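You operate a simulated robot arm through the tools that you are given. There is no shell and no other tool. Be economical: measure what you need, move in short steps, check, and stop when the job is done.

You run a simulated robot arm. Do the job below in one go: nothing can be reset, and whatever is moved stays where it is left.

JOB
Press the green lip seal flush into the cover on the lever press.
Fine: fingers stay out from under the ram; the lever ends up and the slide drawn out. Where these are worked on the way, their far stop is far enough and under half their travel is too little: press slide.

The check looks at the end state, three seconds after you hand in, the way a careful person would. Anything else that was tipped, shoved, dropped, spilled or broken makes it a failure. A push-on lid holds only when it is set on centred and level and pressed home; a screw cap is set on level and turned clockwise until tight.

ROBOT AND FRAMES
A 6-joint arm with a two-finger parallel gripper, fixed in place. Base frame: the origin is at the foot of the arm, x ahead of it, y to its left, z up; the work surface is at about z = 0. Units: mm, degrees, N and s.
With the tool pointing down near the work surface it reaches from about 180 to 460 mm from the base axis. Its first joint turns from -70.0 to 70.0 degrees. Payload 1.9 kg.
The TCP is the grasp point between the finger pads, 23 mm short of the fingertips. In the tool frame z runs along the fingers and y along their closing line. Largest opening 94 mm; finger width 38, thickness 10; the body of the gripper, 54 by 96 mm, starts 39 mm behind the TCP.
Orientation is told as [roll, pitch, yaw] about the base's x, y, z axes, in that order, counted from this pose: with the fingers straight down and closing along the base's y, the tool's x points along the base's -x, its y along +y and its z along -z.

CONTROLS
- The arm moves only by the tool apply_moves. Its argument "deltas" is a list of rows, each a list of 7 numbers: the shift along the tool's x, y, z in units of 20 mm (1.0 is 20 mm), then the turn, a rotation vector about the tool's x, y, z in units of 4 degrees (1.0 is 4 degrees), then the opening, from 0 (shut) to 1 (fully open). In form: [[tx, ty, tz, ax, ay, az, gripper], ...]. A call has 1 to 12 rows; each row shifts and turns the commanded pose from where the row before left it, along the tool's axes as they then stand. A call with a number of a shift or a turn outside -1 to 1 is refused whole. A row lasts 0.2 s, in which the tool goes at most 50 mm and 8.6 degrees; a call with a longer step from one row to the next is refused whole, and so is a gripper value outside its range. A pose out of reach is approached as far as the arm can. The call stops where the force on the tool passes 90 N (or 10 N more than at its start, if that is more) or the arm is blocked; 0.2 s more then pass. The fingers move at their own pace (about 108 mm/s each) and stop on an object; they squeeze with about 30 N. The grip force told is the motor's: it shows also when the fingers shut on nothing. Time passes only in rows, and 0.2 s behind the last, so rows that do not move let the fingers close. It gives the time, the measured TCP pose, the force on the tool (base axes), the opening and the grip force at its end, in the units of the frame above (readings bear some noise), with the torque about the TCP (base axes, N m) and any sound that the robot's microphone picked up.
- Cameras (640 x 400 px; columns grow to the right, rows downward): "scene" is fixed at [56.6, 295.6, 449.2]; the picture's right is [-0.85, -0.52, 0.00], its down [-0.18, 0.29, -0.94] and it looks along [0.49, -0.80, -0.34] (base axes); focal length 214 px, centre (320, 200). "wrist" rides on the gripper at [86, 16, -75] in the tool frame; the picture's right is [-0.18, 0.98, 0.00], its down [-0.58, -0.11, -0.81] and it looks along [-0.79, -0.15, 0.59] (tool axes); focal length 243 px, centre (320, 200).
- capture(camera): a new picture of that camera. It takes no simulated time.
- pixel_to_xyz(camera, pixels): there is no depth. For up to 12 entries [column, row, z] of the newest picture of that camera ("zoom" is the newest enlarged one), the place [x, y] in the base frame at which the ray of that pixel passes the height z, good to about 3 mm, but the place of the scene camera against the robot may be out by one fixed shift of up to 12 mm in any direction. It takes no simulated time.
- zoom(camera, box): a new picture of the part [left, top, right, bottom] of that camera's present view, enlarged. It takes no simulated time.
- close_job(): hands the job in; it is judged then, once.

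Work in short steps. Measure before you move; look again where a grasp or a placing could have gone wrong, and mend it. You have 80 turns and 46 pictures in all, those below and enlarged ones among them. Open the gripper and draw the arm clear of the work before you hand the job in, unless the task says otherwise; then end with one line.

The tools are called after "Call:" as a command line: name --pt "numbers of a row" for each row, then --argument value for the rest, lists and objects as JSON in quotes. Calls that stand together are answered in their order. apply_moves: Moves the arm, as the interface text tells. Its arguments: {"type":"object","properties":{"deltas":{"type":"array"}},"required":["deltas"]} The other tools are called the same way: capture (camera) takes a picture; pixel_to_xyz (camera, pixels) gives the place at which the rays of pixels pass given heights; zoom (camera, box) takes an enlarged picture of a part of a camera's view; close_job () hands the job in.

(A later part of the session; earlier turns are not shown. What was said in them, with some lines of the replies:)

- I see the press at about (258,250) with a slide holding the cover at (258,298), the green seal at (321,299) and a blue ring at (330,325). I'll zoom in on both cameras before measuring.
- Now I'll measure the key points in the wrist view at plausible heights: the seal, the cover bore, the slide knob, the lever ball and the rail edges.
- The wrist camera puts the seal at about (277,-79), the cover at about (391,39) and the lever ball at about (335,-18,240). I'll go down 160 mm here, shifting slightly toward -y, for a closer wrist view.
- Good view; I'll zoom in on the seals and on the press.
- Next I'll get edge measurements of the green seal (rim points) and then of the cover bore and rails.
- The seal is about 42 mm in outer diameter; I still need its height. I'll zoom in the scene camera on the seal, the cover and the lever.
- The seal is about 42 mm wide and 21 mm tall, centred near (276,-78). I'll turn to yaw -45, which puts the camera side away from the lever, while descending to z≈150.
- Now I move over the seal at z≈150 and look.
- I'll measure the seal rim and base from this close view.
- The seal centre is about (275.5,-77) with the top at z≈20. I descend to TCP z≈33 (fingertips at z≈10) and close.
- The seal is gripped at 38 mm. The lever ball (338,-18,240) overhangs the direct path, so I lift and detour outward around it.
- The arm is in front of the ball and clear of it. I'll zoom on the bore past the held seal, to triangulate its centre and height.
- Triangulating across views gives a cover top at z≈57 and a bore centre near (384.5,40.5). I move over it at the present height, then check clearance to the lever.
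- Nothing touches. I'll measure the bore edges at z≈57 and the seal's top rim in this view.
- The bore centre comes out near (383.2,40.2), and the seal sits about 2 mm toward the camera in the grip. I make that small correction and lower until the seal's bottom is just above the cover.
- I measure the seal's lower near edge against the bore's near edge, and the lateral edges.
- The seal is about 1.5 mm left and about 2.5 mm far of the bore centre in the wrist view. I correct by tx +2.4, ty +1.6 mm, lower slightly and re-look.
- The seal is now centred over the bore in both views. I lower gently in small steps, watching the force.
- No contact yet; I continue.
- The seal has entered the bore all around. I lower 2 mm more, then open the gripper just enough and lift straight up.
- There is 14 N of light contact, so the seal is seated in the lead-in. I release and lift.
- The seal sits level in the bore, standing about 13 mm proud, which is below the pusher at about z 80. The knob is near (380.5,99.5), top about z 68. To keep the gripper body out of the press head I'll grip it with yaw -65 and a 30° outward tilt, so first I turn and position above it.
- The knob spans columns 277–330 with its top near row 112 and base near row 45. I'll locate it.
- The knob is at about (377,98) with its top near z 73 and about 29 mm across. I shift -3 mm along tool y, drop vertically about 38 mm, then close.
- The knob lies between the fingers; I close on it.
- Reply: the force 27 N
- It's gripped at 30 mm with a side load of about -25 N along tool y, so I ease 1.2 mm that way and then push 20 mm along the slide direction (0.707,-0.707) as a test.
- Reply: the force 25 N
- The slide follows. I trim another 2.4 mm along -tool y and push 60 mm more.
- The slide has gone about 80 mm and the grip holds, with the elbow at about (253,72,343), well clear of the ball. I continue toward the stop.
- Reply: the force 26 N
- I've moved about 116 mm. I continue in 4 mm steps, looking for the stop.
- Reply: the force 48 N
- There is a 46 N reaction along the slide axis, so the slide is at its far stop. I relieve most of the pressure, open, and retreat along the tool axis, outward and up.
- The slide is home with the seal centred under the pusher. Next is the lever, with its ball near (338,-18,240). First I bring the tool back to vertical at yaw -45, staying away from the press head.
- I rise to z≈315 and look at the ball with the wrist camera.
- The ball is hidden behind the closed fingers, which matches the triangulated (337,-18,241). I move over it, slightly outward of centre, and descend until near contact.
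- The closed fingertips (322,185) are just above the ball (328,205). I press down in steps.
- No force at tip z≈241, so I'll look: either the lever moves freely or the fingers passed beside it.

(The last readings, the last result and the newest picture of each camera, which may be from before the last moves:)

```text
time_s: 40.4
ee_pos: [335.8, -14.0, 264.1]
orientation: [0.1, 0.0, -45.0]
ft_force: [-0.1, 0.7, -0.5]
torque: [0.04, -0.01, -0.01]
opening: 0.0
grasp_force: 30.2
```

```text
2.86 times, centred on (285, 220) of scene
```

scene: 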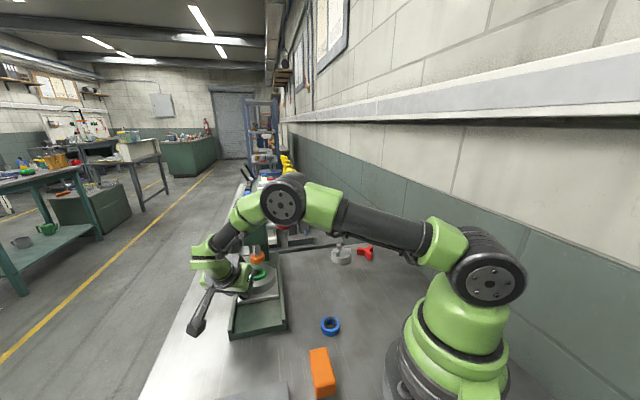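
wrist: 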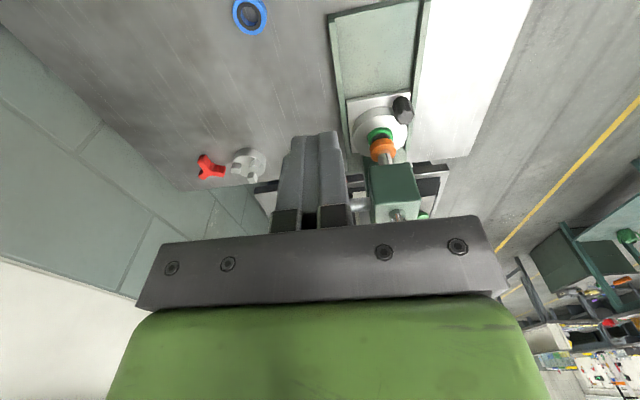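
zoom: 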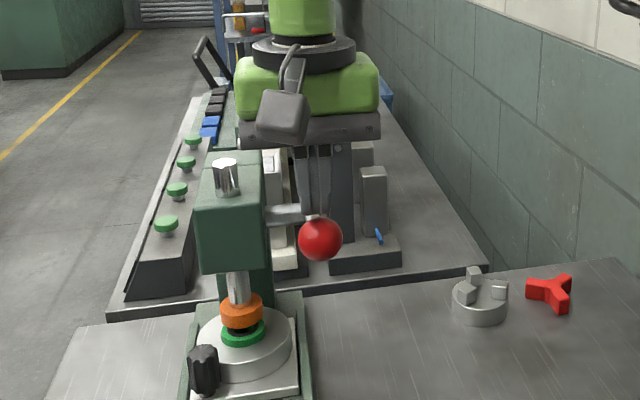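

The ball has moved down with the fingertips on top (from scene row 222 to about 234), so the lever moves freely. I continue down.

Call:
apply_moves --pt "0 0 0.5 0 0 0 0" --pt "0 0 0.5 0 0 0 0" --pt "0 0 0.5 0 0 0 0" --pt "0 0 0.5 0 0 0 0" --pt "0 0 0 0 0 0 0"

```text
time_s: 41.6
ee_pos: [335.0, -13.0, 223.7]
orientation: [0.1, 0.0, -45.0]
ft_force: [0.7, 0.1, -0.3]
torque: [-0.04, -0.02, 0.01]
opening: 0.0
grasp_force: 30.0
```

Call:
zoom --camera "scene" --box '[230, 180, 340, 300]'

```text
3.33 times, centred on (285, 240) of scene
```

zoom: 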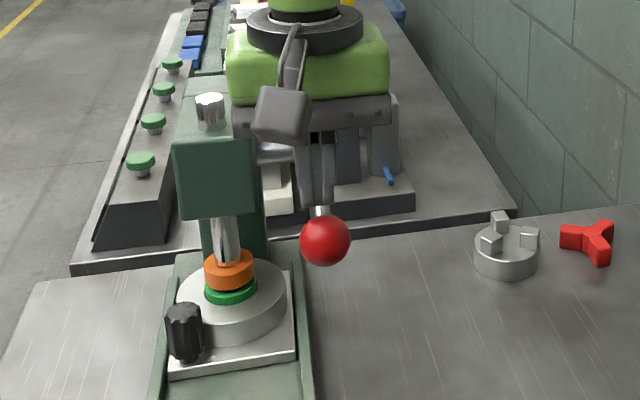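

The pusher has come down onto the seal and the fingers rest on the rod just behind the ball. I continue pressing in small steps, watching the force.

Call:
apply_moves --pt "0 0 0.4 0 0 0 0" --pt "0 0 0.4 0 0 0 0" --pt "0 0 0.4 0 0 0 0" --pt "0 0 0 0 0 0 0"

```text
time_s: 42.6
ee_pos: [335.3, -12.3, 200.7]
orientation: [0.1, 0.0, -45.0]
ft_force: [0.1, 0.7, 0.8]
torque: [0.02, -0.01, 0.01]
opening: 0.0
grasp_force: 30.1
```

Call:
apply_moves --pt "0 0 0.4 0 0 0 0" --pt "0 0 0.4 0 0 0 0" --pt "0 0 0 0 0 0 0"

Call:
zoom --camera "scene" --box '[230, 200, 340, 320]'

```text
time_s: 43.4
ee_pos: [336.7, -13.0, 183.2]
orientation: [0.0, 0.0, -45.0]
ft_force: [0.2, 0.3, 0.7]
torque: [0.0, 0.0, -0.02]
opening: 0.0
grasp_force: 29.6
```

```text
3.33 times, centred on (285, 260) of scene
```

zoom: 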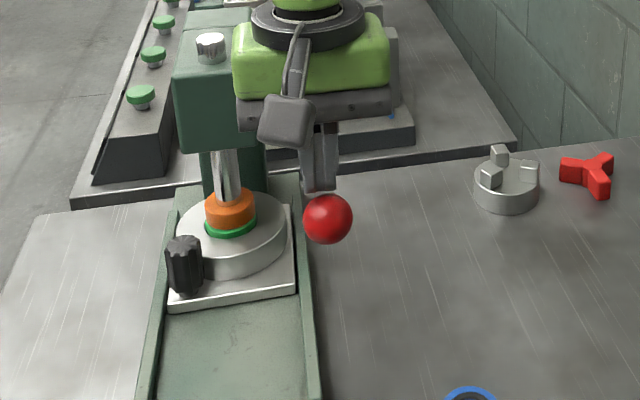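

The pusher is driving the seal in and only a thin green band is left at (230,230). I keep pressing to the bottom.

Call:
apply_moves --pt "0 0 0.4 0 0 0 0" --pt "0 0 0.4 0 0 0 0" --pt "0 0 0 0 0 0 0"

```text
time_s: 44.2
ee_pos: [334.4, -11.6, 168.1]
orientation: [0.1, 0.0, -45.0]
ft_force: [-0.6, -0.3, -0.7]
torque: [0.0, 0.01, 0.02]
opening: 0.0
grasp_force: 30.0
```

Call:
apply_moves --pt "0 0 0.4 0 0 0 0" --pt "0 0 0.4 0 0 0 0" --pt "0 0 0 0 0 0 0"

Call:
zoom --camera "scene" --box '[230, 210, 340, 320]'

```text
time_s: 45.0
ee_pos: [336.3, -13.1, 151.0]
orientation: [0.2, 0.0, -45.0]
ft_force: [-0.4, 0.6, 0.4]
torque: [0.0, -0.01, 0.01]
opening: 0.0
grasp_force: 30.4
```

```text
3.64 times, centred on (285, 265) of scene
```

zoom: 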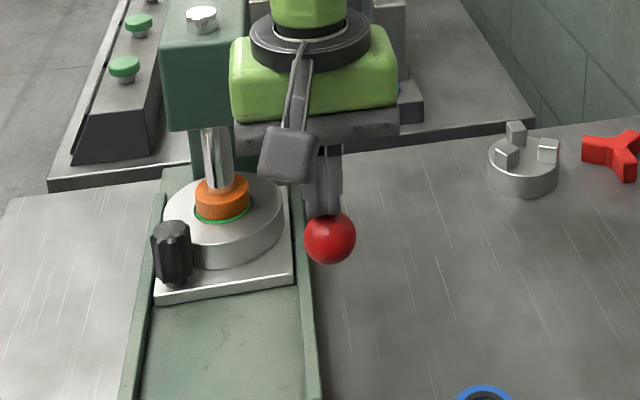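

Nearly flush. I press further in smaller steps until the reaction rises.

Call:
apply_moves --pt "0 0 0.25 0 0 0 0" --pt "0 0 0.25 0 0 0 0" --pt "0 0 0.25 0 0 0 0" --pt "0 0 0 0 0 0 0"

```text
time_s: 45.9
ee_pos: [338.0, -12.7, 141.6]
orientation: [0.4, -0.4, -45.1]
ft_force: [-11.0, 0.3, 23.5]
torque: [-0.02, 0.36, -0.02]
opening: 0.0
grasp_force: 29.9
stopped in row 4: the force on the tool passed its limit at 97 N (the readings are from after the stop); the commanded pose is now the measured one
```

It hit a hard stop at 97 N. I press once more briefly to confirm it's firm.

Call:
apply_moves --pt "0 0 0.12 0 0 0 0" --pt "0 0 0.12 0 0 0 0" --pt "0 0 0 0 0 0 0"

Call:
zoom --camera "scene" --box '[230, 220, 330, 320]'

```text
time_s: 46.4
ee_pos: [338.0, -12.6, 141.5]
orientation: [0.6, -0.4, -45.3]
ft_force: [-11.7, 1.5, 24.6]
torque: [-0.05, 0.37, -0.02]
opening: 0.1
grasp_force: 30.0
stopped in row 2: the force on the tool passed its limit at 103 N (the readings are from after the stop); the commanded pose is now the measured one
```

```text
4.00 times, centred on (280, 270) of scene
```

zoom: 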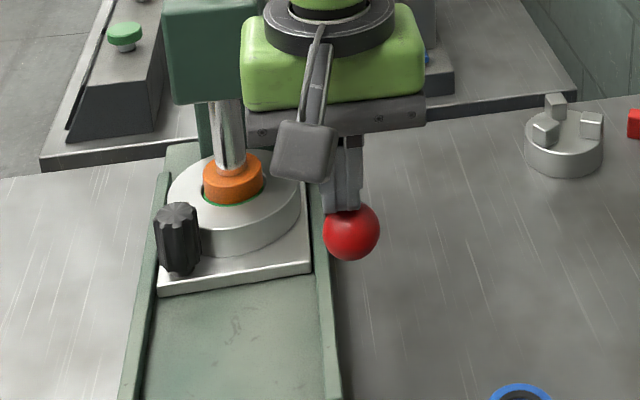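

The seal is fully down, with the lever at its firm stop and no spring force felt. From geometry the ball is now near (327,-8,103), so I lift, open, shift over it, and descend to grip it for raising the lever.

Call:
apply_moves --pt "0 0 -1 0 0 0 0" --pt "0 0 -0.5 0 0 0 0.65" --pt "0.55 -0.226 0 0 0 0 0.65" --pt "0 0 0 0 0 0 0.65" --pt "0 0 0 0 0 0 0.65"

Call:
capture --camera "wrist"

```text
time_s: 47.6
ee_pos: [326.4, -8.0, 170.3]
orientation: [0.5, -0.5, -45.1]
ft_force: [-0.1, -0.3, -1.0]
torque: [0.0, 0.0, -0.01]
opening: 61.1
grasp_force: 0.0
```

```text
3 pictures are left
```

wrist: 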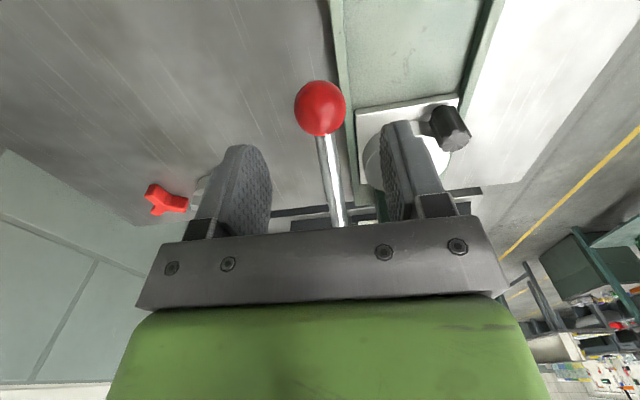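

The lever stays down with the ball at (320,108), between the fingers' columns. I check its position.

Call:
pixel_to_xyz --camera "wrist" --pixels '[[320, 108, 103], [320, 108, 95], [320, 108, 110], [295, 108, 103], [346, 108, 103]]'

```text
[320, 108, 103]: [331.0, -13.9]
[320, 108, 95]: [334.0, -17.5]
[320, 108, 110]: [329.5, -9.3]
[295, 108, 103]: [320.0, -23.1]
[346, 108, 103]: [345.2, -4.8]
```

The ball is about 4 mm further inward. I correct, descend to TCP z≈106, and close.

Call:
apply_moves --pt "-0.2 0 0.8 0 0 0 0.65" --pt "0 0 0.8 0 0 0 0.65" --pt "0 0 0.8 0 0 0 0.65" --pt "0 0 0.8 0 0 0 0.65" --pt "0 0 0 0 0 0 0.65" --pt "0 0 0 0 0 0 0.2" --pt "0 0 0 0 0 0 0.2" --pt "0 0 0 0 0 0 0.2"

```text
time_s: 49.4
ee_pos: [330.2, -11.0, 106.2]
orientation: [0.5, -0.4, -45.2]
ft_force: [3.9, -1.1, -5.9]
torque: [0.52, 0.45, -0.04]
opening: 33.5
grasp_force: 44.9
```

The ball is gripped at 33.5 mm. I raise it along the estimated arc (radius about 150 mm), first half.

Call:
apply_moves --pt "0.23 0 -0.68 0 0 0 0.2" --pt "0.165 0 -0.7 0 0 0 0.2" --pt "0.095 0 -0.715 0 0 0 0.2" --pt "0.03 0 -0.72 0 0 0 0.2" --pt "-0.04 0 -0.72 0 0 0 0.2" --pt "0 0 0 0 0 0 0.2"

```text
time_s: 50.8
ee_pos: [322.0, -3.7, 177.1]
orientation: [0.4, -0.2, -45.3]
ft_force: [-8.7, 21.7, -8.9]
torque: [0.76, 0.88, 0.01]
opening: 33.6
grasp_force: 44.5
```

It's following with modest load, 21 N outward, so I trim outward and do the second half.

Call:
apply_moves --pt "0.05 0 -0.71 0 0 0 0.2" --pt "-0.12 0 -0.7 0 0 0 0.2" --pt "-0.22 0 -0.675 0 0 0 0.2" --pt "-0.29 0 -0.65 0 0 0 0.2" --pt "0 0 0 0 0 0 0.2"

```text
time_s: 52.0
ee_pos: [330.1, -11.8, 230.8]
orientation: [0.6, -0.3, -45.2]
ft_force: [-9.6, 20.8, -1.5]
torque: [0.9, 0.82, -0.12]
opening: 33.7
grasp_force: 44.8
```

Near the original height (241). I continue in small steps to the upper stop.

Call:
apply_moves --pt "-0.17 0 -0.3 0 0 0 0.2" --pt "-0.17 0 -0.3 0 0 0 0.2" --pt "0 0 0 0 0 0 0.2"

```text
time_s: 52.8
ee_pos: [335.1, -16.4, 243.8]
orientation: [0.6, -0.2, -45.3]
ft_force: [-19.4, 21.2, 3.8]
torque: [0.75, 0.6, 0.1]
opening: 33.6
grasp_force: 44.6
```

Call:
apply_moves --pt "-0.1 0 -0.2 0 0 0 0.2" --pt "-0.1 0 -0.2 0 0 0 0.2" --pt "0 0 0 0 0 0 0.2"

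```text
time_s: 53.6
ee_pos: [337.2, -19.3, 250.2]
orientation: [0.7, -0.3, -45.4]
ft_force: [15.0, 30.3, -38.6]
torque: [0.05, -0.06, -0.07]
opening: 33.8
grasp_force: 44.9
```

A -39 N reaction shows the lever is at its upper stop. I ease slightly, release, rise clear, and look.

Call:
apply_moves --pt "0 0 0.1 0 0 0 0.2" --pt "0 0 0 0 0 0 0.65" --pt "0 0 0 0 0 0 0.65" --pt "0 0 -0.7 0 0 0 0.65" --pt "0 0 -1 0 0 0 0.65" --pt "0 0 -1 0 0 0 0.65" --pt "0 0 -0.6 0 0 0 0.65"

Call:
zoom --camera "scene" --box '[190, 190, 330, 330]'

```text
time_s: 55.2
ee_pos: [334.9, -20.3, 315.2]
orientation: [0.4, -0.4, -45.2]
ft_force: [-0.1, 0.2, -0.1]
torque: [-0.01, -0.03, -0.01]
opening: 61.1
grasp_force: 0.2
```

```text
2.86 times, centred on (260, 260) of scene
```

zoom: 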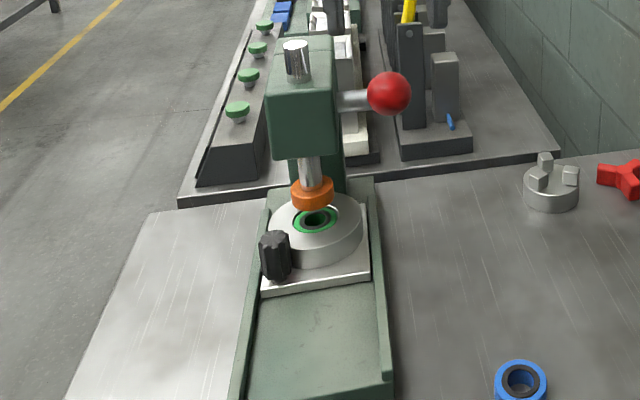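

The lever is back up at scene (284,222), its original spot, the ram is up and the seal is flush. Now the slide must be drawn out, so I retrace my path to the knob from the outer side.

Call:
apply_moves --pt "0.818 0.058 0 0 0 0 0.5" --pt "0.818 0.058 0 0 0 0 0.5" --pt "0.818 0.058 0 0 0 0 0.5" --pt "0.818 0.058 0 0 0 0 0.5" --pt "0.818 0.058 0 0 0 0 0.5" --pt "0 1 0.5 0 0 0 0.5" --pt "0 1 1 0 0 0 0.5" --pt "0 0 1 0 0 0 0.5" --pt "0 0 1 0 0 0 0.5" --pt "0 0 1 0 0 0 0.5" --pt "0 0 1 0 0 0 0.5"

Call:
apply_moves --pt "0 1 1 0 0 0 0.5" --pt "0 1 1 0 0 0 0.5" --pt "0 1 0.5 0 0 0 0.5" --pt "0 1 0 0 0 0 0.5" --pt "0 1 0 0 0 0 0.5" --pt "-1 0 0 0 0 1 0.5" --pt "-1 0 0 0 0 1 0.5" --pt "-1 0 0 0 0 1 0.5" --pt "-1 0 0 0 0 1 0.5" --pt "0 0 0 0 0 1 0.5"

```text
time_s: 57.6
ee_pos: [313.3, 71.9, 205.8]
orientation: [0.5, -0.4, -45.2]
ft_force: [0.8, 0.6, 0.0]
torque: [0.02, 0.01, 0.02]
opening: 47.1
grasp_force: 0.1
```

```text
time_s: 59.8
ee_pos: [436.1, 79.0, 155.6]
orientation: [0.7, -0.1, -65.3]
ft_force: [-0.3, -0.8, 0.0]
torque: [-0.01, 0.0, -0.01]
opening: 47.0
grasp_force: 0.0
```

I tilt 30° outward again and shift to the standoff pose used before, (436,65,154).

Call:
apply_moves --pt "0 0 0 0 -1 0 0.5" --pt "0 0 0 0 -1 0 0.5" --pt "0 0 0 0 -1 0 0.5" --pt "0 0 0 0 -1 0 0.5" --pt "0 0 0 0 -1 0 0.5" --pt "0 0 0 0 -1 0 0.5" --pt "0 0 0 0 -1 0 0.5" --pt "0 0 0 0 -0.5 0 0.5" --pt "-0.55 -0.295 0.32 0 0 0 0.5" --pt "0 0 0 0 0 0 0.5"

Call:
capture --camera "wrist"

```text
time_s: 62.0
ee_pos: [435.3, 65.4, 156.3]
orientation: [0.8, -30.2, -65.6]
ft_force: [0.7, 0.2, -0.5]
torque: [-0.02, -0.03, 0.02]
opening: 47.0
grasp_force: 0.0
```

```text
1 pictures are left
```

wrist: 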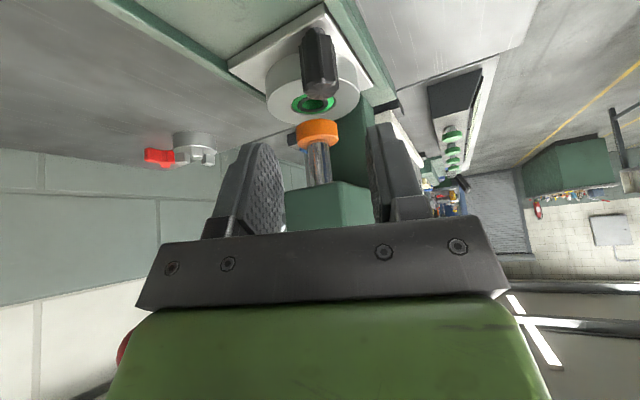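

The knob (col 318) is centred between the fingers. I advance about 92 mm along the tool axis to the earlier grasp pose.

Call:
apply_moves --pt "0 0 1 0 0 0 0.5" --pt "0 0 1 0 0 0 0.5" --pt "0 0 1 0 0 0 0.5" --pt "0 0 1 0 0 0 0.5" --pt "0 0 0.55 0 0 0 0.5" --pt "0 0 0 0 0 0 0.5"

```text
time_s: 63.4
ee_pos: [455.7, 26.0, 78.7]
orientation: [0.8, -30.2, -65.5]
ft_force: [-0.3, 0.1, 0.1]
torque: [0.01, 0.01, -0.01]
opening: 46.9
grasp_force: 0.0
```

No contact, and the pose matches the earlier grasp. I close on the knob.

Call:
apply_moves --pt "0 0 0.08 0 0 0 0.2" --pt "0 0 0 0 0 0 0.2" --pt "0 0 0 0 0 0 0.2" --pt "0 0 0 0 0 0 0.2"

```text
time_s: 64.4
ee_pos: [454.0, 23.9, 77.7]
orientation: [0.6, -30.2, -65.7]
ft_force: [-36.8, 3.9, 29.0]
torque: [-0.55, 1.36, -0.1]
opening: 25.2
grasp_force: 44.7
```

Gripped at 25 mm as before. I trim a little along -tool y and pull out 50 mm.

Call:
apply_moves --pt "0 -0.06 0 0 0 0 0.2" --pt "0.406 -0.172 -0.235 0 0 0 0.2" --pt "0.406 -0.172 -0.235 0 0 0 0.2" --pt "0.406 -0.172 -0.235 0 0 0 0.2" --pt "0.406 -0.172 -0.235 0 0 0 0.2" --pt "0.406 -0.172 -0.235 0 0 0 0.2" --pt "0 0 0 0 0 0 0.2"

```text
time_s: 66.0
ee_pos: [419.6, 58.6, 77.3]
orientation: [1.0, -30.4, -65.5]
ft_force: [12.6, 10.4, 10.9]
torque: [-1.0, 0.29, 0.56]
opening: 25.2
grasp_force: 44.4
```

Still gripped at 25.2 mm and moving along the slide axis. I pull another 55 mm.

Call:
apply_moves --pt "0.406 -0.172 -0.235 0 0 0 0.2" --pt "0.406 -0.172 -0.235 0 0 0 0.2" --pt "0.406 -0.172 -0.235 0 0 0 0.2" --pt "0.406 -0.172 -0.235 0 0 0 0.2" --pt "0.406 -0.172 -0.235 0 0 0 0.2" --pt "0.203 -0.086 -0.118 0 0 0 0.2" --pt "0 0 0 0 0 0 0.2"

```text
time_s: 67.6
ee_pos: [380.7, 97.3, 75.9]
orientation: [0.9, -30.2, -65.6]
ft_force: [16.8, 15.0, 15.7]
torque: [-0.93, 0.17, 0.33]
opening: 25.5
grasp_force: 45.3
```

About 15 mm remains to the start position; I go in 4 mm steps to the stop.

Call:
apply_moves --pt "0.162 -0.069 -0.094 0 0 0 0.2" --pt "0.162 -0.069 -0.094 0 0 0 0.2" --pt "0.162 -0.069 -0.094 0 0 0 0.2" --pt "0.162 -0.069 -0.094 0 0 0 0.2" --pt "0 0 0 0 0 0 0.2"

```text
time_s: 68.8
ee_pos: [369.2, 109.2, 77.8]
orientation: [1.0, -30.2, -65.7]
ft_force: [15.4, 13.8, 24.1]
torque: [-0.41, 0.69, 0.48]
opening: 25.5
grasp_force: 44.9
```

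Call:
apply_moves --pt "0.162 -0.069 -0.094 0 0 0 0.2" --pt "0.162 -0.069 -0.094 0 0 0 0.2" --pt "0 0 0 0 0 0 0.2"

```text
time_s: 69.6
ee_pos: [366.0, 114.4, 77.6]
orientation: [1.3, -30.4, -65.1]
ft_force: [62.4, -10.2, -8.5]
torque: [-0.24, 0.23, 0.93]
opening: 25.6
grasp_force: 45.2
```

A reaction of about 51 N inward shows the slide is fully out at its stop. I relieve, open, and retreat along the tool axis.

Call:
apply_moves --pt "-0.12 0.05 0.07 0 0 0 0.2" --pt "0 0 0 0 0 0 0.5" --pt "0 0 0 0 0 0 0.5" --pt "0 0 -0.5 0 0 0 0.5" --pt "0 0 -1 0 0 0 0.5" --pt "0 0 -1 0 0 0 0.5" --pt "0 0 -1 0 0 0 0.5" --pt "0 0 -1 0 0 0 0.5" --pt "0.5 0 -0.5 0 0 0 0.6"

Call:
zoom --camera "scene" --box '[200, 190, 340, 350]'

```text
time_s: 71.6
ee_pos: [338.6, 165.1, 157.9]
orientation: [0.8, -30.1, -65.6]
ft_force: [0.2, -0.3, -0.9]
torque: [-0.02, 0.02, 0.03]
opening: 56.7
grasp_force: 0.0
```

```text
2.50 times, centred on (270, 270) of scene
```

zoom: 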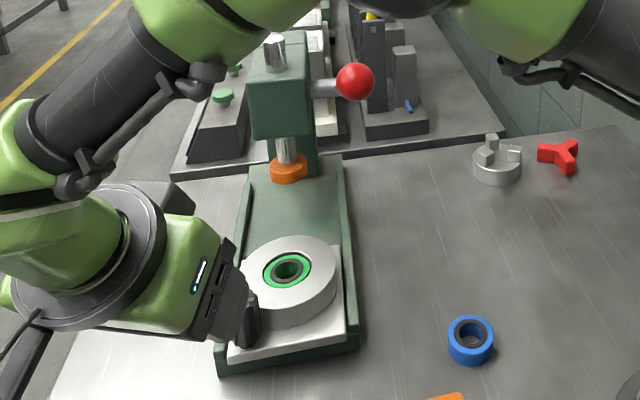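

The seal is flush in the cover, the lever is up, the slide is fully drawn out, nothing else has moved, and the open gripper is clear. I hand in.

Call:
close_job

```text
The job is handed in.
```

The green lip seal is pressed flush into the cover, the lever is up, the slide is drawn out to its stop, and the open gripper is clear of the work.
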